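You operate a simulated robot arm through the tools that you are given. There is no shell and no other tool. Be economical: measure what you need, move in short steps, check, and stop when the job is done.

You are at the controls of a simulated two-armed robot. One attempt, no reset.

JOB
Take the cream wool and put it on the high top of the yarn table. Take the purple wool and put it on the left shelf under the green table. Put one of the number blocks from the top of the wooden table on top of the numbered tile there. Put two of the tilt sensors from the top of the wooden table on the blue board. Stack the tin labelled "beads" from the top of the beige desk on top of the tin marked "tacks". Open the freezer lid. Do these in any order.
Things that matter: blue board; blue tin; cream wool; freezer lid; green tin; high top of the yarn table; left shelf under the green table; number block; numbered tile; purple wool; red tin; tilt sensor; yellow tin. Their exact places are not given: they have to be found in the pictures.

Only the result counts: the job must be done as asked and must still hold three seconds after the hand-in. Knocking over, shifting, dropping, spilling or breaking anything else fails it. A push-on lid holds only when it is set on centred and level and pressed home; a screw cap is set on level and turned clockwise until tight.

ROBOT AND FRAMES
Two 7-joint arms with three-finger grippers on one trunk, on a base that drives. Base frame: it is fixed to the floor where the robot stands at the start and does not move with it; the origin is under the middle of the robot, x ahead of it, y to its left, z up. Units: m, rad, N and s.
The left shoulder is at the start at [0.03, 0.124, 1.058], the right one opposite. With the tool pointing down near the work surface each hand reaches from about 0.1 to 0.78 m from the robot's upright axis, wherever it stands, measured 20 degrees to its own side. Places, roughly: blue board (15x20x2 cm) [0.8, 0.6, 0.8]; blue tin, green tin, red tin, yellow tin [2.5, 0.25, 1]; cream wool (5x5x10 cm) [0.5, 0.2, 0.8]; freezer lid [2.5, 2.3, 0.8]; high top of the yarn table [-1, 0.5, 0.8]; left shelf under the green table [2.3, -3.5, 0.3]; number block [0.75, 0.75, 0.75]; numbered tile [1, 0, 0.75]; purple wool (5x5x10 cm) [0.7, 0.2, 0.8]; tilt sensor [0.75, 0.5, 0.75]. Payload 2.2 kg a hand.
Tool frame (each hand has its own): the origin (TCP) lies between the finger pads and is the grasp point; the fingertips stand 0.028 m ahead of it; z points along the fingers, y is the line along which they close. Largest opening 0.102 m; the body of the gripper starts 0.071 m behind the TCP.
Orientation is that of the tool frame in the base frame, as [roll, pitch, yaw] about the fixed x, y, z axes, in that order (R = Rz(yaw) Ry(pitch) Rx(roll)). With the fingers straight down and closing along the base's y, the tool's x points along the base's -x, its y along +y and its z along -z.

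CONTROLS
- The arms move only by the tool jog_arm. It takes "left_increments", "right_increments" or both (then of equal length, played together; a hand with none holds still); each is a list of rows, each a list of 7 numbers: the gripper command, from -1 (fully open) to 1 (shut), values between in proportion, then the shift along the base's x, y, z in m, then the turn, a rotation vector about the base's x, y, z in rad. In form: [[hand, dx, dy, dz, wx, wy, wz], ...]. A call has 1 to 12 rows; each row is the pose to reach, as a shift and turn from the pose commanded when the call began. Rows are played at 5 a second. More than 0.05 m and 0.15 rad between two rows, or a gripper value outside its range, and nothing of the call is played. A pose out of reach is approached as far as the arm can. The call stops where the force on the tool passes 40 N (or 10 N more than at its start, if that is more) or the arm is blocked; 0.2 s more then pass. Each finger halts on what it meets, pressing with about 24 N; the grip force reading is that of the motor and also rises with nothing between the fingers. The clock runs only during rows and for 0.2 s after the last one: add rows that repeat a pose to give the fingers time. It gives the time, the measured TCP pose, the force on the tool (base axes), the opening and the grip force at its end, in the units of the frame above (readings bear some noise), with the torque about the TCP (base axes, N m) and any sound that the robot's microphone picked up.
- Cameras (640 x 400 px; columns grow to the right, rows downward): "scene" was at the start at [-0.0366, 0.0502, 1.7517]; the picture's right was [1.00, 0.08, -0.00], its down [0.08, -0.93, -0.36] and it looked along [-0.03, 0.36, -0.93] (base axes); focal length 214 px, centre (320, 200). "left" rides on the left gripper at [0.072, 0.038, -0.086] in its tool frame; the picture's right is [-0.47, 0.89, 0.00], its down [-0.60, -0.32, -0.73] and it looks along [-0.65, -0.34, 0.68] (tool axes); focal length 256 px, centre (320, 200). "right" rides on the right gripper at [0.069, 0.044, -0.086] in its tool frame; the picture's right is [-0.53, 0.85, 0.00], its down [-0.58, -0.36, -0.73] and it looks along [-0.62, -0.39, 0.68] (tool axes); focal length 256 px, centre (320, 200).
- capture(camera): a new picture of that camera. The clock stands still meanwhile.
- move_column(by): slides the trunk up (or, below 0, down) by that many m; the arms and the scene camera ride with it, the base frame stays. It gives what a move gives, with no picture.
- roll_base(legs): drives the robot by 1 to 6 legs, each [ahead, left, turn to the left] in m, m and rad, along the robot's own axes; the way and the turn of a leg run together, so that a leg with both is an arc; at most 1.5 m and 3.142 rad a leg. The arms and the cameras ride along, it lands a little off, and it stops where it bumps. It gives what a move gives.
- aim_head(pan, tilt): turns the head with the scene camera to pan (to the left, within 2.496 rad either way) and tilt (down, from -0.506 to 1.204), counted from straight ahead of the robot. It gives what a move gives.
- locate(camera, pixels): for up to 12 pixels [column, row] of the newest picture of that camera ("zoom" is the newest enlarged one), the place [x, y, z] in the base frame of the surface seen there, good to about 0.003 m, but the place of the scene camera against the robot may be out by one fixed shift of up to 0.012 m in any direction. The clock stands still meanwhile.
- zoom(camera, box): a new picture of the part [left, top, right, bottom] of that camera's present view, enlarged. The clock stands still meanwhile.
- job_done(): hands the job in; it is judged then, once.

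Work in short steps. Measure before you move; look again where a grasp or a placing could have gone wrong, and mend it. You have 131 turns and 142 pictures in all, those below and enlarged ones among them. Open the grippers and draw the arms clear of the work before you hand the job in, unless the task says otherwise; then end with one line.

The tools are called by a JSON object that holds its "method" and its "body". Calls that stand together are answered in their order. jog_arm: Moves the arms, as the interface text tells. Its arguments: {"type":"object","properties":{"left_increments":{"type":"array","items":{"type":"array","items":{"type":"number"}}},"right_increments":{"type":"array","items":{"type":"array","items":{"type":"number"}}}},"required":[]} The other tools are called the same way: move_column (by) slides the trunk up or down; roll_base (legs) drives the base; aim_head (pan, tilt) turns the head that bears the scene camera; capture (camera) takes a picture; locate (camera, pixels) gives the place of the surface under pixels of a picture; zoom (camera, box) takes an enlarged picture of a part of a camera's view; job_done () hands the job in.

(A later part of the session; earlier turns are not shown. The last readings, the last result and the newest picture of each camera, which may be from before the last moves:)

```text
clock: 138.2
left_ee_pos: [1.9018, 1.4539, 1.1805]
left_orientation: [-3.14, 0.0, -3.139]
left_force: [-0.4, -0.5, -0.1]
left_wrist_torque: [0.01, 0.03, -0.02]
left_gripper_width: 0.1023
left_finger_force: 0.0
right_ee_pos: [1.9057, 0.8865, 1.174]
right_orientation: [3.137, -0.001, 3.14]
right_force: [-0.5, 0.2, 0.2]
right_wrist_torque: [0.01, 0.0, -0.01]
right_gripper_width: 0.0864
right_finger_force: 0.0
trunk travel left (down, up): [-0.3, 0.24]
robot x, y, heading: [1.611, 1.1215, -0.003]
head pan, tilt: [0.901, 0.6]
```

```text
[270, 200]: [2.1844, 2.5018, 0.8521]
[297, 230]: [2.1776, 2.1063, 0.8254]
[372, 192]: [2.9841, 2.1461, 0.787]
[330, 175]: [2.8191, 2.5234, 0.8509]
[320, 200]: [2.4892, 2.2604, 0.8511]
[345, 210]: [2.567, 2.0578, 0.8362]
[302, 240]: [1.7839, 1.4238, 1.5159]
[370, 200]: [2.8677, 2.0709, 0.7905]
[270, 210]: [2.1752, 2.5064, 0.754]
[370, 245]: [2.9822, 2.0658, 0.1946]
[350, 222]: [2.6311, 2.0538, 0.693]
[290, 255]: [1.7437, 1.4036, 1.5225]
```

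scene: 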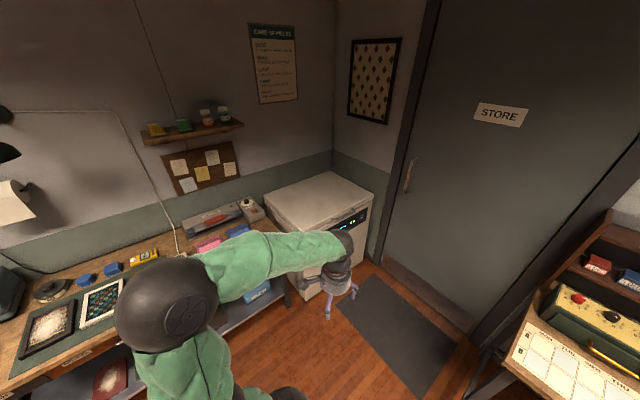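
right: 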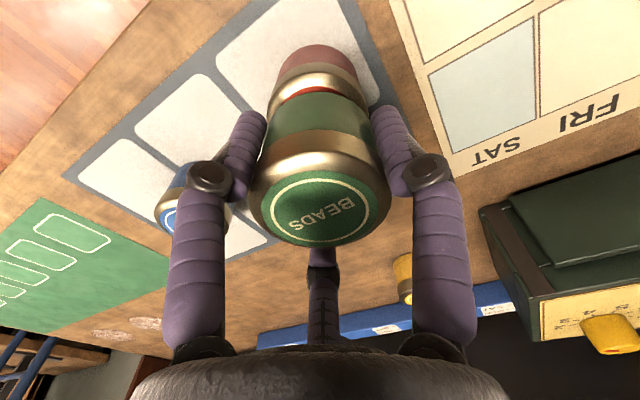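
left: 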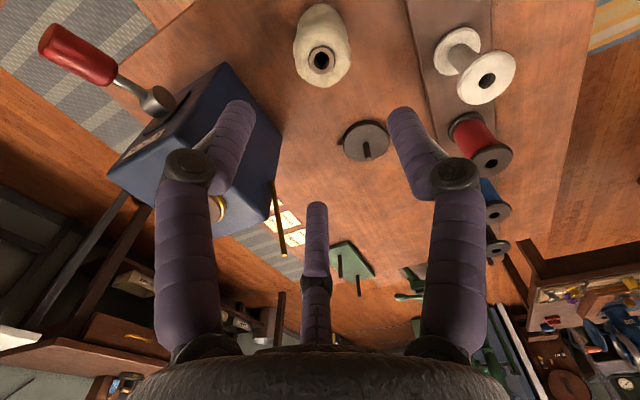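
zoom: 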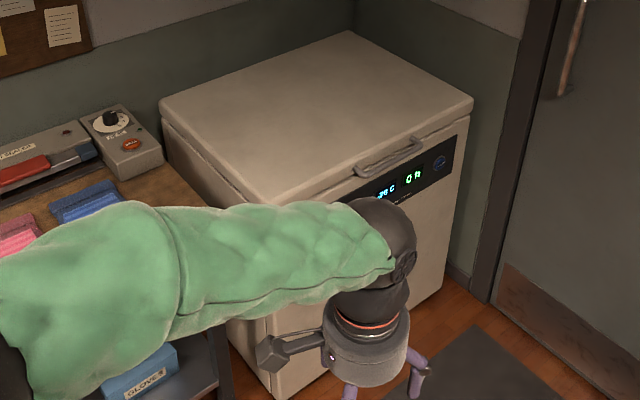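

Freezer lid: x 2.17–2.87, front y≈2.05, top z 0.851, handle near x≈2.55. Turn to face +y and move in front of it.

{"method": "roll_base", "body": {"legs": [[0, 0, 1.571], [0.2, -0.74, 0]]}}

{"method": "aim_head", "body": {"pan": -0.15, "tilt": 0.85}}

{"method": "capture", "body": {"camera": "scene"}}

{"method": "capture", "body": {"camera": "right"}}

```text
clock: 146.1
left_ee_pos: [2.006, 1.6173, 1.1808]
left_orientation: [-3.141, -0.001, -1.562]
left_force: [0.4, 0.2, 0.1]
left_wrist_torque: [0.0, 0.05, -0.03]
left_gripper_width: 0.1019
left_finger_force: 0.0
right_ee_pos: [2.5738, 1.6272, 1.1744]
right_orientation: [3.137, 0.001, -1.56]
right_force: [0.4, 0.1, -0.1]
right_wrist_torque: [-0.02, -0.02, -0.01]
right_gripper_width: 0.0865
right_finger_force: 0.2
trunk travel left (down, up): [-0.3, 0.24]
robot x, y, heading: [2.3439, 1.3276, 1.584]
head pan, tilt: [0.901, 0.6]
```

```text
clock: 147.4
left_ee_pos: [2.0055, 1.6164, 1.1801]
left_orientation: [3.14, 0.0, -1.56]
left_force: [-0.2, -1.2, -0.2]
left_wrist_torque: [0.0, 0.02, 0.02]
left_gripper_width: 0.1021
left_finger_force: 0.0
right_ee_pos: [2.573, 1.6266, 1.1738]
right_orientation: [3.138, 0.0, -1.564]
right_force: [0.8, -0.6, 0.1]
right_wrist_torque: [-0.01, -0.01, -0.02]
right_gripper_width: 0.0867
right_finger_force: 0.1
trunk travel left (down, up): [-0.3, 0.24]
robot x, y, heading: [2.345, 1.3272, 1.58]
head pan, tilt: [-0.15, 0.85]
```

```text
87 pictures are left
```

scene: 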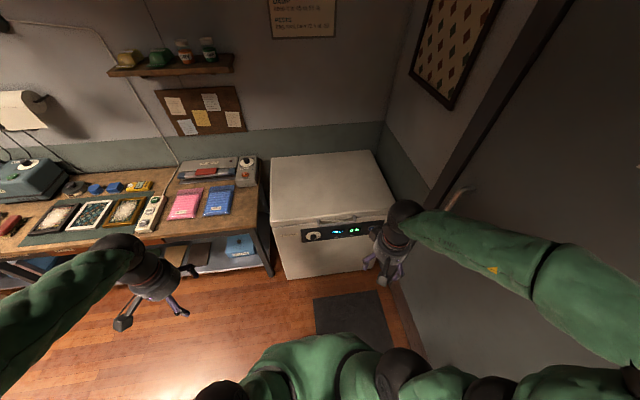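

```text
86 pictures are left
```

right: 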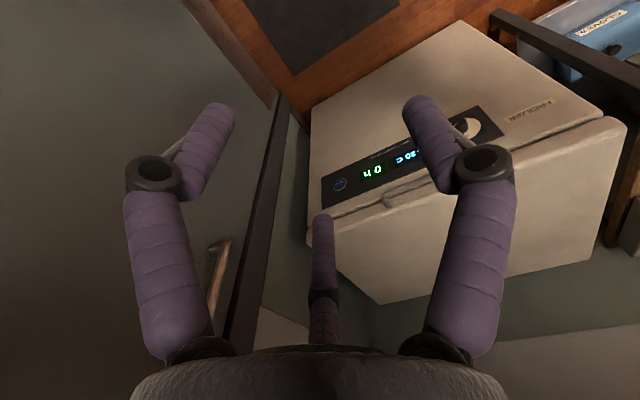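

Locate the handle and lid edges.

{"method": "zoom", "body": {"camera": "scene", "box": [260, 140, 420, 280]}}

{"method": "locate", "body": {"camera": "right", "pixels": [[387, 203], [395, 193], [410, 193], [425, 188], [330, 232], [460, 190], [600, 130], [365, 180]]}}

{"method": "locate", "body": {"camera": "scene", "pixels": [[272, 155], [373, 151], [277, 220], [393, 213], [330, 190], [445, 250]]}}

```text
2.86 times, centred on (340, 210) of scene
```

zoom: 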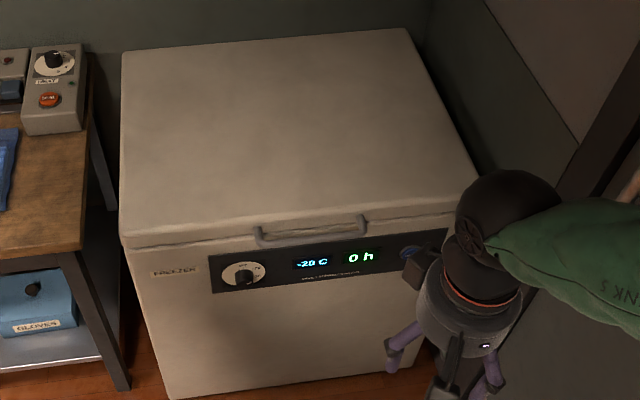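

```text
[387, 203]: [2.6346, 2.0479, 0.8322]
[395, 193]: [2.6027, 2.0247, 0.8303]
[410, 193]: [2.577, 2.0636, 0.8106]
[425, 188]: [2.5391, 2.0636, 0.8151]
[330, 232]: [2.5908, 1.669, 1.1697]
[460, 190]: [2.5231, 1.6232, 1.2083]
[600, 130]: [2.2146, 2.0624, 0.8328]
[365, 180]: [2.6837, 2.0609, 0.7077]
```

```text
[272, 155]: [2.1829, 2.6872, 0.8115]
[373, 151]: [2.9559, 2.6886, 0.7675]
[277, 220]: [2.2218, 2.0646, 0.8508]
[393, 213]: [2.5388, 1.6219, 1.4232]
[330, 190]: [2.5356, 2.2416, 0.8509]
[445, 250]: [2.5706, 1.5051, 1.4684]
```

Locate handle points in the enlarged picture.

{"method": "locate", "body": {"camera": "zoom", "pixels": [[262, 243], [285, 240], [312, 237], [340, 232], [362, 228], [312, 234], [312, 240], [312, 222], [258, 232], [363, 219], [125, 62], [405, 35]]}}

```text
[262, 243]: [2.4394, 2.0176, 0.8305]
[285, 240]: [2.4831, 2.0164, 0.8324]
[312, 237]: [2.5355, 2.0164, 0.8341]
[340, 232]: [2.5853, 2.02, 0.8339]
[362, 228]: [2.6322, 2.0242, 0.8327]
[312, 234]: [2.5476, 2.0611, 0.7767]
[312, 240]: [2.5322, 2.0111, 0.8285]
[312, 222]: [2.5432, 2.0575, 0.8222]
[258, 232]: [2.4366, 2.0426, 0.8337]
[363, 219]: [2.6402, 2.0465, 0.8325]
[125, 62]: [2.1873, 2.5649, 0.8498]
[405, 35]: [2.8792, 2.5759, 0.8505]
```

Bar: x 2.44–2.635 at y≈2.018, z≈0.83; hinge side y≈2.57. I'll grip the bar with the tool pointing +y and closing vertically; first half of the reorientation.

{"method": "jog_arm", "body": {"right_increments": [[0, -0.005, 0.03, -0.01, 0, 0, 0], [0, -0.01, 0.06, -0.02, 0, 0, 0], [0, -0.015, 0.09, -0.03, 0.08, 0.08, -0.08], [0, -0.02, 0.11, -0.04, 0.16, 0.16, -0.16], [0, -0.025, 0.12, -0.05, 0.24, 0.24, -0.24], [0, -0.03, 0.13, -0.06, 0.32, 0.32, -0.32], [0, -0.035, 0.14, -0.07, 0.4, 0.4, -0.4], [0, -0.04, 0.15, -0.08, 0.48, 0.48, -0.48], [0, -0.04, 0.15, -0.09, 0.56, 0.56, -0.56], [0, -0.04, 0.15, -0.1, 0.64, 0.64, -0.64], [0, -0.04, 0.15, -0.1, 0.72, 0.72, -0.72], [0, -0.04, 0.15, -0.1, 0.72, 0.72, -0.72]]}}

```text
clock: 150.0
left_ee_pos: [2.0072, 1.6161, 1.1817]
left_orientation: [-3.142, 0.0, -1.56]
left_force: [-0.4, 0.4, -0.1]
left_wrist_torque: [-0.02, 0.0, -0.03]
left_gripper_width: 0.102
left_finger_force: 0.1
right_ee_pos: [2.5343, 1.7767, 1.0747]
right_orientation: [2.178, 0.333, -2.523]
right_force: [-0.6, 1.1, -0.8]
right_wrist_torque: [-0.02, -0.01, 0.0]
right_gripper_width: 0.0509
right_finger_force: 0.1
right hand out of reach, approached as far as the arm can: row 5, 6, 7, 8
trunk travel left (down, up): [-0.3, 0.24]
robot x, y, heading: [2.3403, 1.3319, 1.579]
head pan, tilt: [-0.15, 0.85]
```

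Continue the remaining rotation while lowering to handle height, staying in front.

{"method": "jog_arm", "body": {"right_increments": [[0, 0, 0, -0.02, 0.08, 0.08, -0.08], [0, 0, 0, -0.05, 0.16, 0.16, -0.16], [0, 0, 0, -0.08, 0.24, 0.24, -0.24], [0, 0, 0, -0.11, 0.32, 0.32, -0.32], [0, 0, 0, -0.14, 0.4, 0.4, -0.4], [0, 0, 0.01, -0.17, 0.489, 0.489, -0.489], [0, 0, 0.04, -0.2, 0.489, 0.489, -0.489], [0, 0, 0.08, -0.22, 0.489, 0.489, -0.489], [0, 0, 0.12, -0.245, 0.489, 0.489, -0.489], [0, 0, 0.12, -0.245, 0.489, 0.489, -0.489]]}}

{"method": "capture", "body": {"camera": "right"}}

{"method": "capture", "body": {"camera": "scene"}}

```text
refused: row 6 steps farther than a row can; nothing moved
```

```text
84 pictures are left
```

right: 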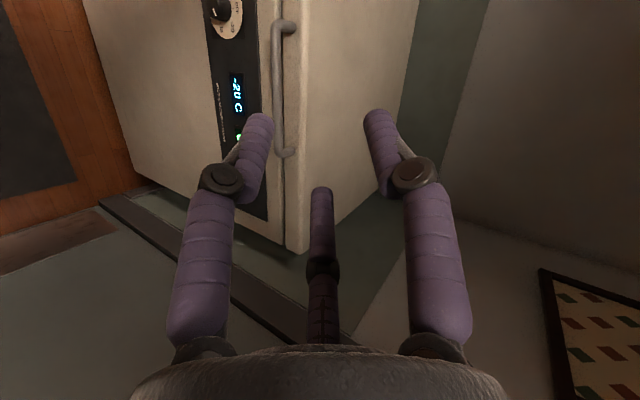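

```text
83 pictures are left
```

scene: 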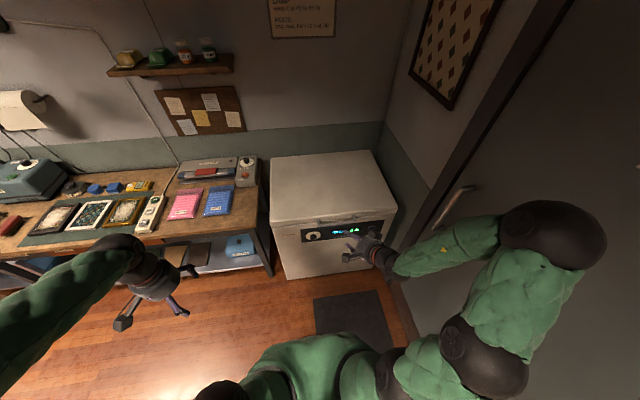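

The elbow is close to the door; shift the base 0.1 m left, then continue with smaller turns.

{"method": "roll_base", "body": {"legs": [[0, 0.1, 0]]}}

{"method": "jog_arm", "body": {"right_increments": [[0, 0.01, 0, -0.02, 0.08, 0.08, -0.08], [0, 0.02, 0, -0.05, 0.16, 0.16, -0.16], [0, 0.03, 0, -0.08, 0.24, 0.24, -0.24], [0, 0.04, 0, -0.11, 0.32, 0.32, -0.32], [0, 0.05, 0, -0.14, 0.4, 0.4, -0.4], [0, 0.06, 0.01, -0.17, 0.48, 0.48, -0.48], [0, 0.06, 0.04, -0.2, 0.489, 0.489, -0.489], [0, 0.06, 0.08, -0.22, 0.489, 0.489, -0.489], [0, 0.06, 0.12, -0.245, 0.489, 0.489, -0.489], [0, 0.06, 0.12, -0.245, 0.489, 0.489, -0.489]]}}

{"method": "capture", "body": {"camera": "right"}}

{"method": "capture", "body": {"camera": "scene"}}

```text
clock: 151.1
left_ee_pos: [1.9044, 1.6145, 1.1807]
left_orientation: [-3.14, 0.001, -1.56]
left_force: [-1.0, -1.0, -0.6]
left_wrist_torque: [0.02, -0.03, 0.02]
left_gripper_width: 0.1022
left_finger_force: 0.0
right_ee_pos: [2.4326, 1.7748, 1.0743]
right_orientation: [2.181, 0.333, -2.521]
right_force: [-0.2, 0.5, 0.3]
right_wrist_torque: [0.02, -0.05, 0.0]
right_gripper_width: 0.0511
right_finger_force: 0.1
trunk travel left (down, up): [-0.3, 0.24]
robot x, y, heading: [2.2405, 1.3292, 1.585]
head pan, tilt: [-0.15, 0.85]
```

```text
clock: 153.3
left_ee_pos: [1.9053, 1.6146, 1.1805]
left_orientation: [3.141, 0.0, -1.561]
left_force: [0.7, 0.4, 0.6]
left_wrist_torque: [0.0, 0.01, 0.02]
left_gripper_width: 0.1018
left_finger_force: 0.1
right_ee_pos: [2.4945, 1.8957, 0.829]
right_orientation: [1.566, 0.008, -3.141]
right_force: [0.6, 0.3, 0.7]
right_wrist_torque: [0.0, 0.02, 0.03]
right_gripper_width: 0.051
right_finger_force: 0.2
trunk travel left (down, up): [-0.3, 0.24]
robot x, y, heading: [2.2432, 1.3274, 1.583]
head pan, tilt: [-0.15, 0.85]
```

```text
82 pictures are left
```

right: 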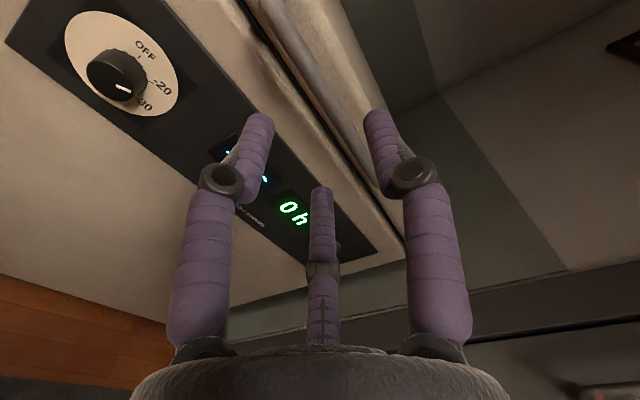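

```text
81 pictures are left
```

scene: 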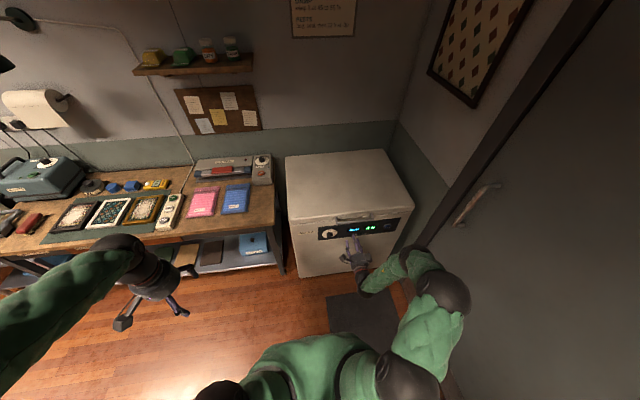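

Locate the bar from the hand camera.

{"method": "locate", "body": {"camera": "right", "pixels": [[297, 50], [312, 75], [330, 105], [285, 30], [345, 130]]}}

```text
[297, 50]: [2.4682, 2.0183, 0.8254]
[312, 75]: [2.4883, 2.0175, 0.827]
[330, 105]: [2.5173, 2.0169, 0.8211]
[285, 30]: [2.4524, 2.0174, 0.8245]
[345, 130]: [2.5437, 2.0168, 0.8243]
```

Bar centre ≈ (y 2.022, z 0.825). Advance and close on it.

{"method": "jog_arm", "body": {"right_increments": [[0, 0.02, 0.03, -0.003, 0, 0, 0], [0, 0.035, 0.07, -0.003, 0, 0, 0], [0, 0.035, 0.1, -0.003, 0, 0, 0], [0, 0.035, 0.119, -0.003, 0, 0, 0], [0.5, 0.035, 0.119, -0.003, 0, 0, 0], [1, 0.035, 0.119, -0.003, 0, 0, 0], [1, 0.035, 0.119, -0.003, 0, 0, 0], [1, 0.035, 0.119, -0.003, 0, 0, 0]]}}

{"method": "capture", "body": {"camera": "right"}}

```text
clock: 155.1
left_ee_pos: [1.907, 1.615, 1.1812]
left_orientation: [-3.141, 0.0, -1.561]
left_force: [-0.1, 0.0, 0.4]
left_wrist_torque: [-0.01, 0.02, -0.03]
left_gripper_width: 0.102
left_finger_force: 0.0
right_ee_pos: [2.5289, 2.0162, 0.8271]
right_orientation: [1.566, 0.009, 3.14]
right_force: [5.1, 0.9, -4.9]
right_wrist_torque: [-0.07, 0.57, -0.42]
right_gripper_width: 0.0244
right_finger_force: 45.2
trunk travel left (down, up): [-0.3, 0.24]
robot x, y, heading: [2.2393, 1.3278, 1.581]
head pan, tilt: [-0.15, 0.85]
```

```text
80 pictures are left
```

right: 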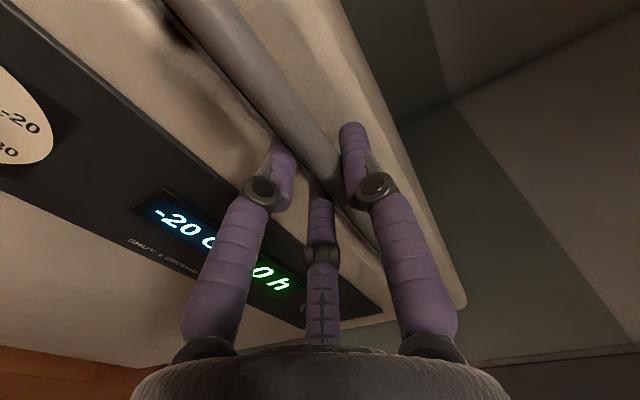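

Grip works, but for a full swing the base should be nearer and the shoulder higher. Release, retreat, then raise the trunk and move in.

{"method": "jog_arm", "body": {"right_increments": [[0.2, 0, 0, 0, 0, 0, 0], [0, 0, 0, 0, 0, 0, 0], [0, 0, -0.04, 0, 0, 0, 0], [0, 0, -0.08, 0, 0, 0, 0], [0, 0, -0.12, 0, 0, 0, 0], [0, 0, -0.16, 0, 0, 0, 0], [0, 0, -0.2, 0, 0, 0, 0], [0, 0, -0.24, 0, 0, 0, 0], [0, 0, -0.24, 0, 0, 0, 0]]}}

{"method": "move_column", "body": {"by": 0.2}}

{"method": "roll_base", "body": {"legs": [[0.2, 0, -0.01]]}}

{"method": "capture", "body": {"camera": "scene"}}

```text
clock: 157.1
left_ee_pos: [1.9067, 1.6149, 1.1797]
left_orientation: [3.141, 0.0, -1.559]
left_force: [0.1, 0.4, -0.5]
left_wrist_torque: [-0.02, -0.01, -0.03]
left_gripper_width: 0.102
left_finger_force: 0.0
right_ee_pos: [2.5274, 1.7759, 0.827]
right_orientation: [1.565, 0.011, -3.141]
right_force: [0.2, 0.0, -0.6]
right_wrist_torque: [-0.01, 0.03, 0.01]
right_gripper_width: 0.0511
right_finger_force: 0.0
trunk travel left (down, up): [-0.3, 0.24]
robot x, y, heading: [2.2406, 1.3316, 1.583]
head pan, tilt: [-0.15, 0.85]
```

```text
clock: 159.3
left_ee_pos: [1.9054, 1.6162, 1.3803]
left_orientation: [3.141, 0.001, -1.56]
left_force: [0.8, 0.6, -0.6]
left_wrist_torque: [0.0, 0.0, 0.01]
left_gripper_width: 0.102
left_finger_force: 0.1
right_ee_pos: [2.5284, 1.7749, 1.0278]
right_orientation: [1.566, 0.009, 3.141]
right_force: [0.7, 0.6, -0.1]
right_wrist_torque: [0.01, 0.02, 0.02]
right_gripper_width: 0.051
right_finger_force: 0.0
trunk travel left (down, up): [-0.5, 0.04]
robot x, y, heading: [2.2442, 1.3324, 1.581]
head pan, tilt: [-0.15, 0.85]
```

```text
clock: 160.9
left_ee_pos: [1.908, 1.8197, 1.3806]
left_orientation: [-3.141, 0.0, -1.571]
left_force: [-0.2, -0.1, -0.4]
left_wrist_torque: [-0.05, -0.01, -0.04]
left_gripper_width: 0.102
left_finger_force: 0.0
right_ee_pos: [2.5318, 1.976, 1.0274]
right_orientation: [1.565, 0.008, 3.133]
right_force: [0.5, 0.7, -0.5]
right_wrist_torque: [0.0, 0.0, -0.05]
right_gripper_width: 0.0509
right_finger_force: 0.0
trunk travel left (down, up): [-0.5, 0.04]
robot x, y, heading: [2.2409, 1.532, 1.569]
head pan, tilt: [-0.15, 0.85]
```

```text
79 pictures are left
```

scene: 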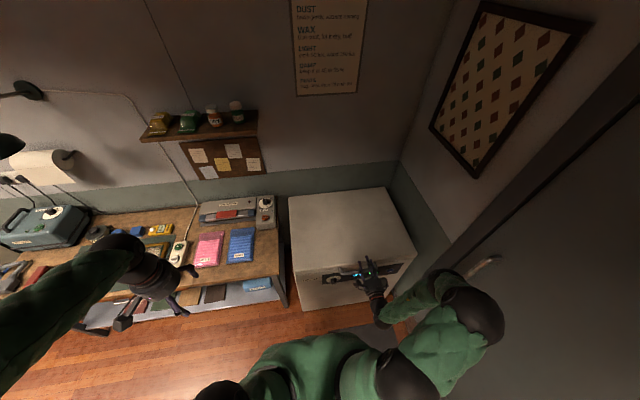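

Lower in front of the bar, advance and grip again.

{"method": "jog_arm", "body": {"right_increments": [[0, 0, -0.03, -0.03, 0, 0, 0], [0, 0, -0.05, -0.07, 0, 0, 0], [0, 0, -0.05, -0.11, 0, 0, 0], [0, 0, -0.05, -0.15, 0, 0, 0], [0, 0, -0.05, -0.19, 0, 0, 0], [0, 0, -0.05, -0.201, 0, 0, 0], [0, 0, -0.01, -0.201, 0, 0, 0], [0, 0, 0.03, -0.201, 0, 0, 0], [0, 0, 0.041, -0.201, 0, 0, 0], [1, 0, 0.041, -0.201, 0, 0, 0], [1, 0, 0.041, -0.201, 0, 0, 0], [1, 0, 0.041, -0.201, 0, 0, 0]]}}

{"method": "capture", "body": {"camera": "right"}}

```text
clock: 163.5
left_ee_pos: [1.9063, 1.8202, 1.3807]
left_orientation: [3.141, 0.0, -1.568]
left_force: [0.2, -0.4, -0.2]
left_wrist_torque: [0.01, -0.01, -0.02]
left_gripper_width: 0.1019
left_finger_force: 0.1
right_ee_pos: [2.5318, 2.0139, 0.8268]
right_orientation: [1.567, 0.01, 3.133]
right_force: [-3.1, 2.0, -4.3]
right_wrist_torque: [-0.08, 0.54, -0.43]
right_gripper_width: 0.0246
right_finger_force: 45.0
trunk travel left (down, up): [-0.5, 0.04]
robot x, y, heading: [2.2384, 1.532, 1.571]
head pan, tilt: [-0.15, 0.85]
```

```text
78 pictures are left
```

right: 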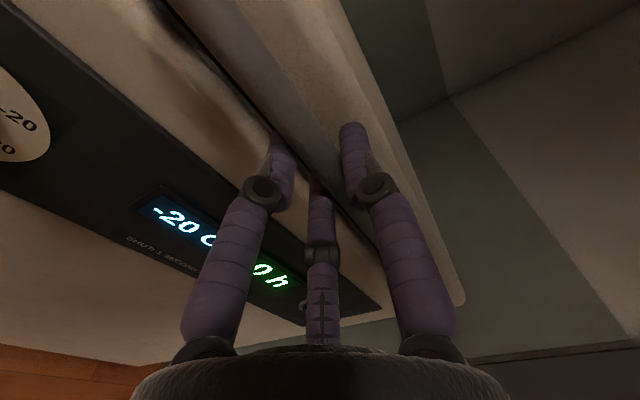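

Gripped. Lift along the hinge arc (radius ≈0.555) to about 0.24 rad and check.

{"method": "jog_arm", "body": {"right_increments": [[1, 0, 0.0007, 0.011, -0.01, 0, 0], [1, 0, 0.0015, 0.0222, -0.02, 0, 0], [1, 0, 0.0039, 0.0443, -0.04, 0, 0], [1, 0, 0.0073, 0.066, -0.06, 0, 0], [1, 0, 0.0112, 0.0881, -0.08, 0, 0], [1, 0, 0.016, 0.11, -0.1, 0, 0], [1, 0, 0.0221, 0.1312, -0.12, 0, 0]]}}

{"method": "capture", "body": {"camera": "scene"}}

```text
clock: 165.1
left_ee_pos: [1.9063, 1.8172, 1.3801]
left_orientation: [-3.139, 0.004, -1.569]
left_force: [-0.9, -0.3, 0.0]
left_wrist_torque: [-0.02, 0.03, -0.01]
left_gripper_width: 0.1021
left_finger_force: 0.0
right_ee_pos: [2.5313, 2.0344, 0.9597]
right_orientation: [1.684, 0.012, 3.136]
right_force: [-8.8, -13.6, 4.2]
right_wrist_torque: [0.24, 0.73, 0.91]
right_gripper_width: 0.0244
right_finger_force: 45.0
trunk travel left (down, up): [-0.5, 0.04]
robot x, y, heading: [2.2385, 1.5317, 1.57]
head pan, tilt: [-0.15, 0.85]
```

```text
77 pictures are left
```

scene: 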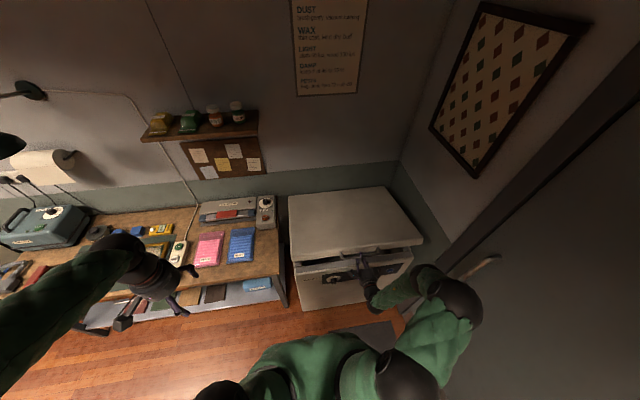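

The lid is rising; a −y force suggests the arc needs slightly less forward motion. Continue to ≈0.56 rad with that correction.

{"method": "jog_arm", "body": {"right_increments": [[1, 0, -0.004, 0.012, -0.01, 0, 0], [1, 0, 0.0, 0.028, -0.025, 0, 0], [1, 0, 0.0045, 0.0434, -0.04, 0, 0], [1, 0, 0.012, 0.064, -0.06, 0, 0], [1, 0, 0.0198, 0.0849, -0.08, 0, 0], [1, 0, 0.029, 0.105, -0.1, 0, 0], [1, 0, 0.0383, 0.1251, -0.12, 0, 0], [1, 0, 0.049, 0.144, -0.14, 0, 0], [1, 0, 0.06, 0.1636, -0.16, 0, 0]]}}

{"method": "capture", "body": {"camera": "scene"}}

```text
clock: 166.1
left_ee_pos: [1.9066, 1.8223, 1.3797]
left_orientation: [-3.141, -0.002, -1.568]
left_force: [0.0, 0.4, -0.1]
left_wrist_torque: [0.0, -0.01, 0.02]
left_gripper_width: 0.1019
left_finger_force: 0.0
right_ee_pos: [2.5322, 2.0529, 1.0125]
right_orientation: [1.736, 0.012, 3.14]
right_force: [-4.2, 24.9, -9.6]
right_wrist_torque: [-0.11, 0.68, -0.99]
right_gripper_width: 0.0244
right_finger_force: 45.1
trunk travel left (down, up): [-0.5, 0.04]
robot x, y, heading: [2.239, 1.5303, 1.576]
head pan, tilt: [-0.15, 0.85]
stopped in row 4 (right hand): the force on the tool passed its limit at 41 N (the readings are from after the stop); the commanded pose is now the measured one
```

```text
76 pictures are left
```

scene: 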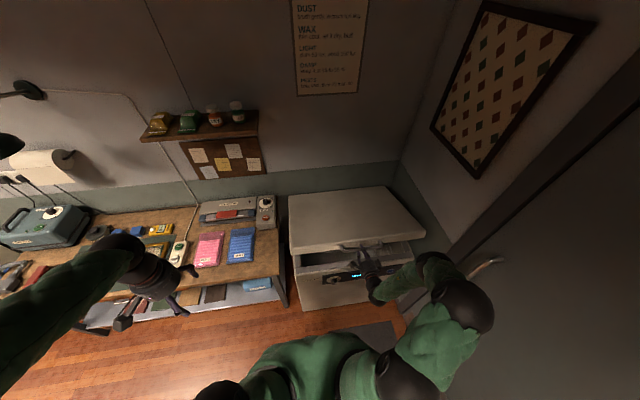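

Fitting the three measured bar points gives hinge ≈(y 2.532, z 0.815), radius 0.518. Continue on that arc.

{"method": "jog_arm", "body": {"right_increments": [[1, 0, 0.004, 0.001, 0, 0, 0], [1, 0, 0.009, 0.018, -0.015, 0, 0], [1, 0, 0.0172, 0.0371, -0.03, 0, 0], [1, 0, 0.027, 0.055, -0.05, 0, 0], [1, 0, 0.0374, 0.0732, -0.07, 0, 0], [1, 0, 0.049, 0.0905, -0.09, 0, 0], [1, 0, 0.0605, 0.1077, -0.11, 0, 0]]}}

```text
clock: 167.7
left_ee_pos: [1.9056, 1.8189, 1.3799]
left_orientation: [-3.139, 0.001, -1.569]
left_force: [0.1, -0.1, 0.4]
left_wrist_torque: [0.01, -0.02, -0.01]
left_gripper_width: 0.102
left_finger_force: 0.1
right_ee_pos: [2.5306, 2.1069, 1.1227]
right_orientation: [1.843, 0.013, 3.139]
right_force: [-4.9, -3.6, 3.7]
right_wrist_torque: [0.15, 0.77, -0.46]
right_gripper_width: 0.0248
right_finger_force: 44.9
trunk travel left (down, up): [-0.5, 0.04]
robot x, y, heading: [2.2423, 1.5299, 1.571]
head pan, tilt: [-0.15, 0.85]
```

Forces small; refined hinge (2.575,0.813), r≈0.56. Continue to ≈0.9 rad.

{"method": "jog_arm", "body": {"right_increments": [[1, 0, 0.0125, 0.0172, -0.02, 0, 0], [1, 0, 0.0253, 0.0339, -0.04, 0, 0], [1, 0, 0.0395, 0.0512, -0.06, 0, 0], [1, 0, 0.0542, 0.0682, -0.08, 0, 0], [1, 0, 0.0696, 0.0843, -0.1, 0, 0], [1, 0, 0.0857, 0.1001, -0.12, 0, 0], [1, 0, 0.1024, 0.115, -0.14, 0, 0], [1, 0, 0.1197, 0.1293, -0.16, 0, 0]]}}

{"method": "capture", "body": {"camera": "scene"}}

```text
clock: 169.5
left_ee_pos: [1.9058, 1.8154, 1.3804]
left_orientation: [-3.14, 0.002, -1.569]
left_force: [-0.3, -0.5, -0.2]
left_wrist_torque: [-0.03, -0.02, 0.01]
left_gripper_width: 0.1018
left_finger_force: 0.1
right_ee_pos: [2.5306, 2.2267, 1.257]
right_orientation: [1.993, 0.016, 3.138]
right_force: [-2.4, -17.2, 25.1]
right_wrist_torque: [0.36, 0.57, -0.82]
right_gripper_width: 0.0245
right_finger_force: 45.1
trunk travel left (down, up): [-0.5, 0.04]
robot x, y, heading: [2.2403, 1.5315, 1.574]
head pan, tilt: [-0.15, 0.85]
```

```text
75 pictures are left
```

scene: 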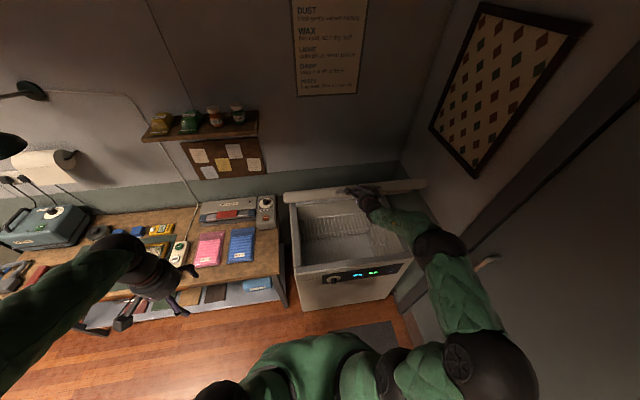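

Lid past 50°. The arc is slightly larger (r≈0.567); continue to ≈1.2 rad as reach permits.

{"method": "jog_arm", "body": {"right_increments": [[1, 0, 0.004, 0.013, -0.01, 0, 0], [1, 0, 0.018, 0.023, -0.02, 0, 0], [1, 0, 0.0326, 0.0319, -0.04, 0, 0], [1, 0, 0.052, 0.0445, -0.06, 0, 0], [1, 0, 0.0712, 0.0557, -0.08, 0, 0], [1, 0, 0.091, 0.0665, -0.1, 0, 0], [1, 0, 0.1116, 0.0762, -0.12, 0, 0], [1, 0, 0.132, 0.0853, -0.14, 0, 0], [1, 0, 0.1536, 0.0935, -0.16, 0, 0]]}}

{"method": "capture", "body": {"camera": "scene"}}

```text
clock: 171.5
left_ee_pos: [1.9046, 1.8173, 1.3805]
left_orientation: [-3.14, 0.0, -1.57]
left_force: [-0.4, 0.8, 0.6]
left_wrist_torque: [-0.04, 0.03, -0.01]
left_gripper_width: 0.102
left_finger_force: 0.1
right_ee_pos: [2.5317, 2.3785, 1.3502]
right_orientation: [2.157, 0.017, -3.141]
right_force: [-4.8, -9.2, 21.9]
right_wrist_torque: [0.09, 1.32, 0.36]
right_gripper_width: 0.0243
right_finger_force: 45.1
trunk travel left (down, up): [-0.5, 0.04]
robot x, y, heading: [2.2405, 1.5293, 1.569]
head pan, tilt: [-0.15, 0.85]
```

```text
74 pictures are left
```

scene: 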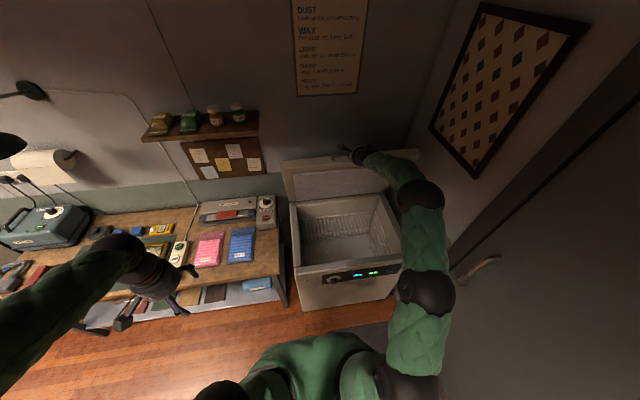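

Lid at ≈70°. Continue in smaller steps toward 80°.

{"method": "jog_arm", "body": {"right_increments": [[1, 0, 0.008, 0.0085, 0, 0, 0], [1, 0, 0.0205, 0.0135, -0.01, 0, 0], [1, 0, 0.0415, 0.0196, -0.02, 0, 0], [1, 0, 0.0635, 0.0255, -0.03, 0, 0], [1, 0, 0.0862, 0.0301, -0.04, 0, 0], [1, 0, 0.1085, 0.0345, -0.04, 0, 0]]}}

{"method": "capture", "body": {"camera": "scene"}}

```text
clock: 172.9
left_ee_pos: [1.909, 1.8182, 1.3808]
left_orientation: [3.14, 0.002, -1.57]
left_force: [-1.1, 0.0, 0.7]
left_wrist_torque: [0.0, -0.02, 0.01]
left_gripper_width: 0.1021
left_finger_force: 0.0
right_ee_pos: [2.5296, 2.4468, 1.3732]
right_orientation: [2.2, 0.014, 3.139]
right_force: [10.0, -3.7, 16.1]
right_wrist_torque: [0.0, 0.98, -0.2]
right_gripper_width: 0.0242
right_finger_force: 45.2
right hand out of reach, approached as far as the arm can: row 5, 6
trunk travel left (down, up): [-0.5, 0.04]
robot x, y, heading: [2.2418, 1.5305, 1.569]
head pan, tilt: [-0.15, 0.85]
```

```text
73 pictures are left
```

scene: 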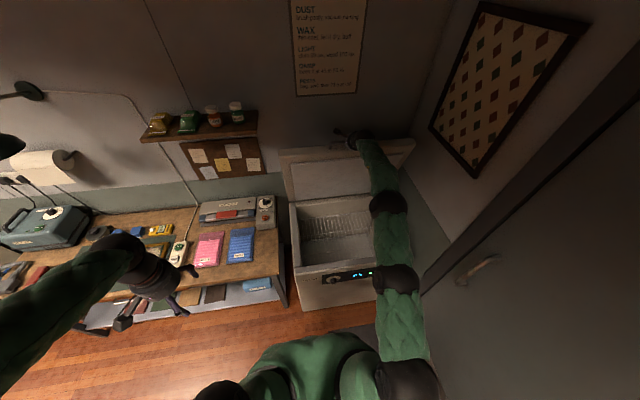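

At ≈77°, arm at its limit. Nudge the base forward 0.06 m (along the arc's tangent) to open further.

{"method": "roll_base", "body": {"legs": [[0.06, 0, 0]]}}

{"method": "move_column", "body": {"by": 0.008}}

```text
clock: 173.9
left_ee_pos: [1.908, 1.8774, 1.3799]
left_orientation: [-3.139, -0.001, -1.569]
left_force: [-0.2, 0.9, 0.2]
left_wrist_torque: [-0.07, -0.02, 0.01]
left_gripper_width: 0.1021
left_finger_force: 0.1
right_ee_pos: [2.5295, 2.5094, 1.3868]
right_orientation: [2.179, 0.013, 3.133]
right_force: [3.2, 1.4, 7.0]
right_wrist_torque: [-0.06, 1.37, 0.68]
right_gripper_width: 0.0241
right_finger_force: 45.0
trunk travel left (down, up): [-0.5, 0.04]
robot x, y, heading: [2.238, 1.586, 1.571]
head pan, tilt: [-0.15, 0.85]
stopped in leg 1: the force on the tool passed its limit at 42 N (the readings are from after the stop); the commanded pose is now the measured one
```

```text
clock: 174.5
left_ee_pos: [1.9091, 1.8766, 1.3885]
left_orientation: [-3.141, 0.0, -1.568]
left_force: [0.7, -1.3, 0.8]
left_wrist_torque: [0.05, -0.01, 0.0]
left_gripper_width: 0.1021
left_finger_force: 0.0
right_ee_pos: [2.5305, 2.5082, 1.3858]
right_orientation: [2.192, 0.014, 3.136]
right_force: [2.8, 2.6, -6.4]
right_wrist_torque: [-0.09, 0.23, -1.18]
right_gripper_width: 0.0243
right_finger_force: 45.1
trunk travel left (down, up): [-0.508, 0.032]
robot x, y, heading: [2.2402, 1.5865, 1.573]
head pan, tilt: [-0.15, 0.85]
```

≈83° with low forces. Open the fingers while still straddling the bar to see whether the lid stays.

{"method": "jog_arm", "body": {"right_increments": [[0.4, 0, 0, 0, 0, 0, 0], [0, 0, 0, 0, 0, 0, 0], [0, 0, 0, 0, 0, 0, 0], [0, 0, 0, 0, 0, 0, 0], [0, 0, 0, 0, 0, 0, 0]]}}

{"method": "capture", "body": {"camera": "right"}}

{"method": "capture", "body": {"camera": "scene"}}

```text
clock: 175.7
left_ee_pos: [1.9071, 1.875, 1.3877]
left_orientation: [-3.141, 0.0, -1.57]
left_force: [0.2, 0.4, -0.5]
left_wrist_torque: [0.01, 0.02, 0.0]
left_gripper_width: 0.102
left_finger_force: 0.1
right_ee_pos: [2.5286, 2.5068, 1.3906]
right_orientation: [2.186, 0.016, 3.137]
right_force: [-0.1, -0.1, 0.0]
right_wrist_torque: [-0.01, -0.01, -0.01]
right_gripper_width: 0.0509
right_finger_force: 0.2
trunk travel left (down, up): [-0.508, 0.032]
robot x, y, heading: [2.2398, 1.5887, 1.573]
head pan, tilt: [-0.15, 0.85]
```

```text
72 pictures are left
```

right: 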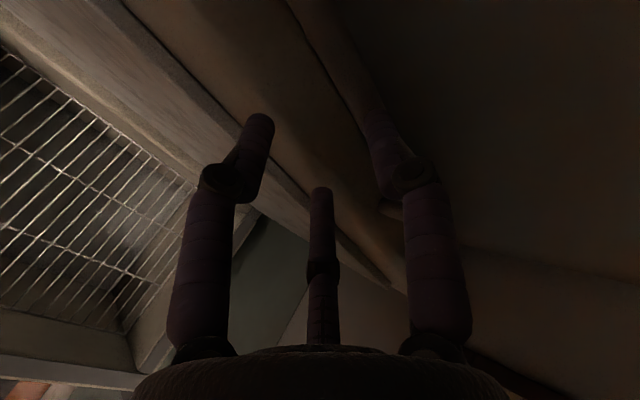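

```text
71 pictures are left
```

scene: 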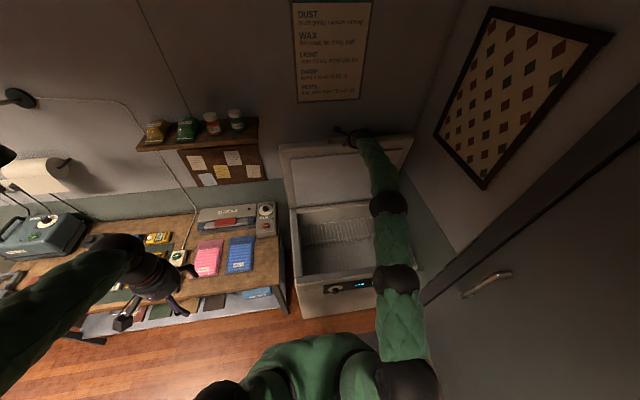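

The lid holds by itself (force ≈0). Withdraw along the tool axis and re-check.

{"method": "jog_arm", "body": {"right_increments": [[0, 0, -0.016, 0.0115, 0, 0, 0], [0, 0, -0.033, 0.023, 0, 0, 0], [0, 0, -0.057, 0.04, 0, 0, 0], [0, 0, -0.09, 0.063, 0, 0, 0], [0, 0, -0.13, 0.075, 0, 0, 0], [0, 0, -0.17, 0.075, 0, 0, 0], [0, 0, -0.215, 0.075, 0, 0, 0], [0, 0, -0.26, 0.075, 0, 0, 0]]}}

{"method": "capture", "body": {"camera": "scene"}}

```text
clock: 177.5
left_ee_pos: [1.9065, 1.8731, 1.3883]
left_orientation: [3.141, 0.003, -1.568]
left_force: [0.1, 0.1, 0.1]
left_wrist_torque: [0.06, 0.02, -0.02]
left_gripper_width: 0.1019
left_finger_force: 0.1
right_ee_pos: [2.5293, 2.2428, 1.4656]
right_orientation: [2.185, 0.016, 3.138]
right_force: [1.1, -0.2, 0.0]
right_wrist_torque: [0.03, 0.01, 0.0]
right_gripper_width: 0.0509
right_finger_force: 0.1
trunk travel left (down, up): [-0.508, 0.032]
robot x, y, heading: [2.2404, 1.5826, 1.576]
head pan, tilt: [-0.15, 0.85]
```

```text
70 pictures are left
```

scene: 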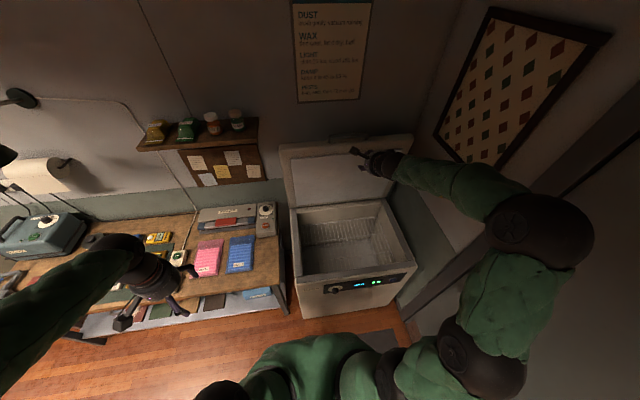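

Lid stays open. Back off from the freezer and shift toward the open floor.

{"method": "roll_base", "body": {"legs": [[-0.3, 0, 0], [0, 0.5, 0]]}}

{"method": "jog_arm", "body": {"right_increments": [[0, 0, -0.02, -0.01, 0, 0, 0.01], [0, 0, -0.03, -0.02, -0.03, -0.03, 0.03], [0, 0, -0.04, -0.03, -0.1, -0.1, 0.1], [0, 0, -0.05, -0.04, -0.17, -0.17, 0.17], [0, 0, -0.06, -0.05, -0.24, -0.24, 0.24], [0, 0, -0.07, -0.06, -0.31, -0.31, 0.31], [0, 0, -0.08, -0.07, -0.38, -0.38, 0.38], [0, 0, -0.09, -0.08, -0.45, -0.45, 0.45], [0, 0, -0.1, -0.09, -0.52, -0.52, 0.52], [0, 0, -0.1, -0.1, -0.59, -0.59, 0.59], [0, 0, -0.1, -0.1, -0.66, -0.66, 0.66], [0, 0, -0.1, -0.1, -0.66, -0.66, 0.66]]}}

```text
clock: 182.1
left_ee_pos: [1.4133, 1.5778, 1.3879]
left_orientation: [-3.141, 0.001, -1.576]
left_force: [-0.5, -0.5, 0.3]
left_wrist_torque: [-0.04, 0.02, -0.01]
left_gripper_width: 0.1021
left_finger_force: 0.0
right_ee_pos: [2.0376, 1.9454, 1.4645]
right_orientation: [2.185, 0.017, 3.131]
right_force: [-0.5, 0.1, -0.7]
right_wrist_torque: [-0.03, -0.01, 0.01]
right_gripper_width: 0.0513
right_finger_force: 0.1
trunk travel left (down, up): [-0.508, 0.032]
robot x, y, heading: [1.7446, 1.2848, 1.568]
head pan, tilt: [-0.15, 0.85]
```

```text
clock: 184.7
left_ee_pos: [1.4114, 1.5785, 1.3879]
left_orientation: [3.141, -0.002, -1.574]
left_force: [0.2, 0.6, -0.8]
left_wrist_torque: [-0.01, 0.02, 0.02]
left_gripper_width: 0.1021
left_finger_force: 0.1
right_ee_pos: [2.0362, 1.8457, 1.3652]
right_orientation: [3.06, 0.354, -2.266]
right_force: [0.2, 0.6, -0.1]
right_wrist_torque: [-0.02, 0.0, 0.01]
right_gripper_width: 0.0509
right_finger_force: 0.0
trunk travel left (down, up): [-0.508, 0.032]
robot x, y, heading: [1.7413, 1.2903, 1.567]
head pan, tilt: [-0.15, 0.85]
```

Finish restoring the right hand to straight-down, then pull both hands in.

{"method": "jog_arm", "body": {"right_increments": [[0, 0, -0.02, 0, -0.0525, 0.0065, 0.0957], [0, 0, -0.04, 0, -0.105, 0.013, 0.1914], [0, 0, -0.07, -0.01, -0.1576, 0.0194, 0.2871], [0, 0, -0.1, -0.02, -0.21, 0.0259, 0.3829], [0, 0, -0.13, -0.03, -0.2626, 0.0324, 0.4786], [0, 0, -0.16, -0.04, -0.3152, 0.0388, 0.5743], [0, 0, -0.19, -0.05, -0.3677, 0.0453, 0.67], [0, 0, -0.2, -0.05, -0.3677, 0.0453, 0.67], [0, 0, -0.2, -0.05, -0.3677, 0.0453, 0.67]]}}

{"method": "move_column", "body": {"by": -0.15}}

```text
clock: 186.7
left_ee_pos: [1.4119, 1.5781, 1.3887]
left_orientation: [3.141, 0.001, -1.574]
left_force: [0.0, 0.2, -0.4]
left_wrist_torque: [-0.02, 0.02, 0.04]
left_gripper_width: 0.1021
left_finger_force: 0.2
right_ee_pos: [2.0368, 1.6469, 1.3154]
right_orientation: [3.139, 0.0, -1.574]
right_force: [0.5, -0.5, -0.2]
right_wrist_torque: [-0.01, -0.05, 0.0]
right_gripper_width: 0.051
right_finger_force: 0.1
trunk travel left (down, up): [-0.508, 0.032]
robot x, y, heading: [1.7454, 1.2856, 1.569]
head pan, tilt: [-0.15, 0.85]
```

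```text
clock: 188.4
left_ee_pos: [1.4117, 1.5784, 1.2383]
left_orientation: [3.14, 0.0, -1.574]
left_force: [0.5, 0.1, -0.2]
left_wrist_torque: [-0.01, 0.0, -0.01]
left_gripper_width: 0.102
left_finger_force: 0.1
right_ee_pos: [2.0365, 1.6454, 1.166]
right_orientation: [3.139, 0.001, -1.575]
right_force: [0.5, 0.1, -0.8]
right_wrist_torque: [0.04, 0.0, -0.02]
right_gripper_width: 0.0511
right_finger_force: 0.1
trunk travel left (down, up): [-0.358, 0.182]
robot x, y, heading: [1.7411, 1.2906, 1.564]
head pan, tilt: [-0.15, 0.85]
```

Turn to face the wooden table from its back side and drive to about (1.58,0.3).

{"method": "roll_base", "body": {"legs": [[0, 0, 1.575], [0.12, 0.99, 0]]}}

{"method": "aim_head", "body": {"pan": 0.0, "tilt": 0.95}}

{"method": "capture", "body": {"camera": "scene"}}

{"method": "zoom", "body": {"camera": "scene", "box": [200, 130, 500, 320]}}

```text
clock: 197.4
left_ee_pos: [1.3268, -0.0262, 1.2385]
left_orientation: [3.141, 0.001, -0.009]
left_force: [-0.3, 0.5, -0.6]
left_wrist_torque: [0.02, 0.01, 0.01]
left_gripper_width: 0.102
left_finger_force: 0.0
right_ee_pos: [1.261, 0.5993, 1.167]
right_orientation: [3.139, 0.0, -0.01]
right_force: [-0.3, -0.1, 0.1]
right_wrist_torque: [-0.02, -0.02, 0.0]
right_gripper_width: 0.051
right_finger_force: 0.0
trunk travel left (down, up): [-0.358, 0.182]
robot x, y, heading: [1.6173, 0.3077, 3.137]
head pan, tilt: [-0.15, 0.85]
```

```text
clock: 198.1
left_ee_pos: [1.3263, -0.0256, 1.2397]
left_orientation: [-3.141, 0.001, -0.008]
left_force: [0.6, 0.1, -0.1]
left_wrist_torque: [0.01, 0.01, -0.02]
left_gripper_width: 0.1017
left_finger_force: 0.0
right_ee_pos: [1.2626, 0.6001, 1.1647]
right_orientation: [3.14, 0.0, -0.01]
right_force: [0.0, -0.7, 0.2]
right_wrist_torque: [0.0, -0.02, 0.01]
right_gripper_width: 0.0508
right_finger_force: 0.1
trunk travel left (down, up): [-0.358, 0.182]
robot x, y, heading: [1.6199, 0.3103, 3.134]
head pan, tilt: [0.0, 0.949]
```

```text
69 pictures are left
```

scene: 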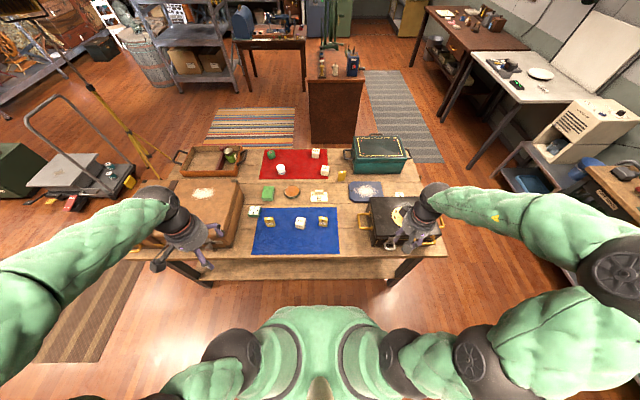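

```text
2.11 times, centred on (350, 225) of scene
```

zoom: 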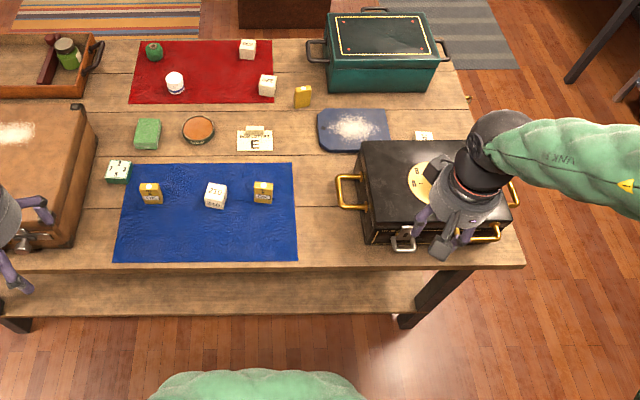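

Advance 0.08 m, then zoom and locate the sensors, block, tile and board.

{"method": "roll_base", "body": {"legs": [[0.08, -0.05, 0.008]]}}

{"method": "zoom", "body": {"camera": "scene", "box": [230, 160, 430, 285]}}

```text
clock: 199.2
left_ee_pos: [1.2492, 0.0214, 1.2389]
left_orientation: [3.141, 0.0, 0.0]
left_force: [-0.5, 0.0, 0.8]
left_wrist_torque: [0.02, 0.0, 0.01]
left_gripper_width: 0.1019
left_finger_force: 0.0
right_ee_pos: [1.1792, 0.6453, 1.164]
right_orientation: [3.139, -0.001, -0.002]
right_force: [-0.5, -0.1, -0.2]
right_wrist_torque: [-0.02, 0.0, -0.04]
right_gripper_width: 0.0514
right_finger_force: 0.2
trunk travel left (down, up): [-0.358, 0.182]
robot x, y, heading: [1.5394, 0.3538, -3.141]
head pan, tilt: [0.0, 0.949]
```

```text
3.20 times, centred on (330, 222) of scene
```

zoom: 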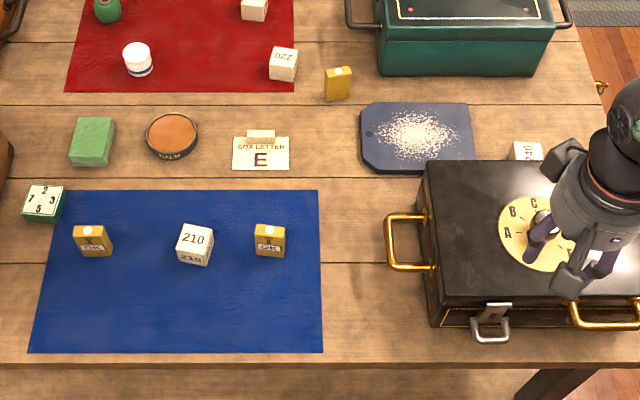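

Locate items in this zoom.

{"method": "locate", "body": {"camera": "zoom", "pixels": [[268, 230], [270, 228], [90, 231], [195, 235], [45, 203], [365, 105], [470, 105], [362, 165], [472, 165], [415, 160], [440, 180], [337, 75]]}}

{"method": "capture", "body": {"camera": "right"}}

{"method": "capture", "body": {"camera": "left"}}

```text
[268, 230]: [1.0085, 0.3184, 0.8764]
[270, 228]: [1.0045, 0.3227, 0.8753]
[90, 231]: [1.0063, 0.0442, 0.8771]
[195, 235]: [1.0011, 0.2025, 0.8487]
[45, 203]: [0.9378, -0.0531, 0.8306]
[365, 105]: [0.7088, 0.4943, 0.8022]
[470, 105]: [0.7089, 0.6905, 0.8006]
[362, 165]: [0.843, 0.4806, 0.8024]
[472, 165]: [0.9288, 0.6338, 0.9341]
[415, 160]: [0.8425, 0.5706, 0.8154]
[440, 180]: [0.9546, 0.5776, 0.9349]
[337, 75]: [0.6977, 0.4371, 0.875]
```

```text
66 pictures are left
```

right: 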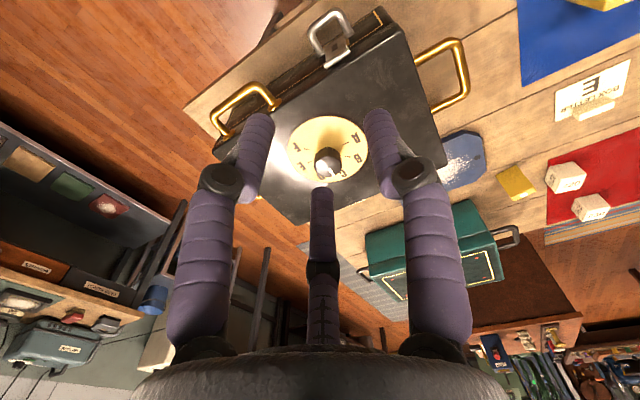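

```text
65 pictures are left
```

left: 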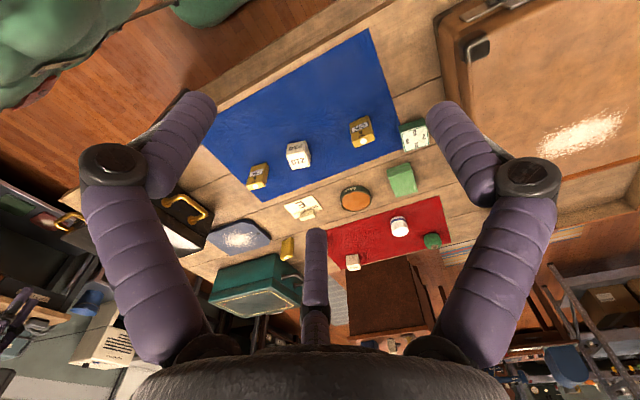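

Board x 0.71–0.843, y 0.49–0.69, top 0.815. Refine sensor/block/tile positions with the left hand camera.

{"method": "zoom", "body": {"camera": "left", "box": [230, 95, 450, 215]}}

```text
2.91 times, centred on (340, 155) of left
```

zoom: 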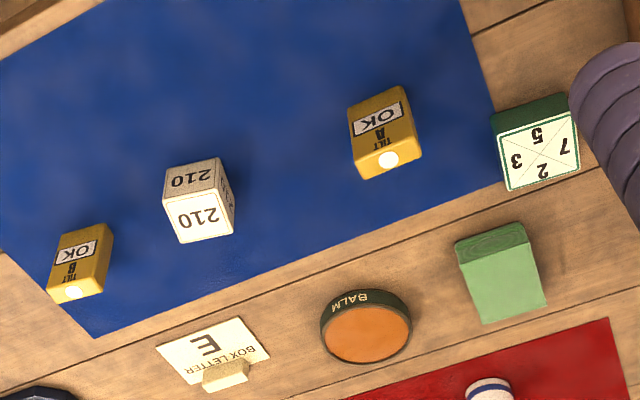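

Locate the top faces in this zoom.

{"method": "locate", "body": {"camera": "zoom", "pixels": [[50, 290], [57, 301], [103, 293], [97, 279], [357, 166], [363, 178], [420, 156], [200, 218], [497, 137], [574, 113], [579, 168], [508, 190]]}}

```text
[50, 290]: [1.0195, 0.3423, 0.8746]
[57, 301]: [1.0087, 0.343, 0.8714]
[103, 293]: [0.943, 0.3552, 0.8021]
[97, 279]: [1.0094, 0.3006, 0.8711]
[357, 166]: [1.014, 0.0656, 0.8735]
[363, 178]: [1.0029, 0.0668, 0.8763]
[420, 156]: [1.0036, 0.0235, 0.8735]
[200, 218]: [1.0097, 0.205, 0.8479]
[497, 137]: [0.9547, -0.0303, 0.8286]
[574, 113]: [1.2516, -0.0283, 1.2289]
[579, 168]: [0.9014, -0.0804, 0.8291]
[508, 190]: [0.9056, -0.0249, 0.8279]
```

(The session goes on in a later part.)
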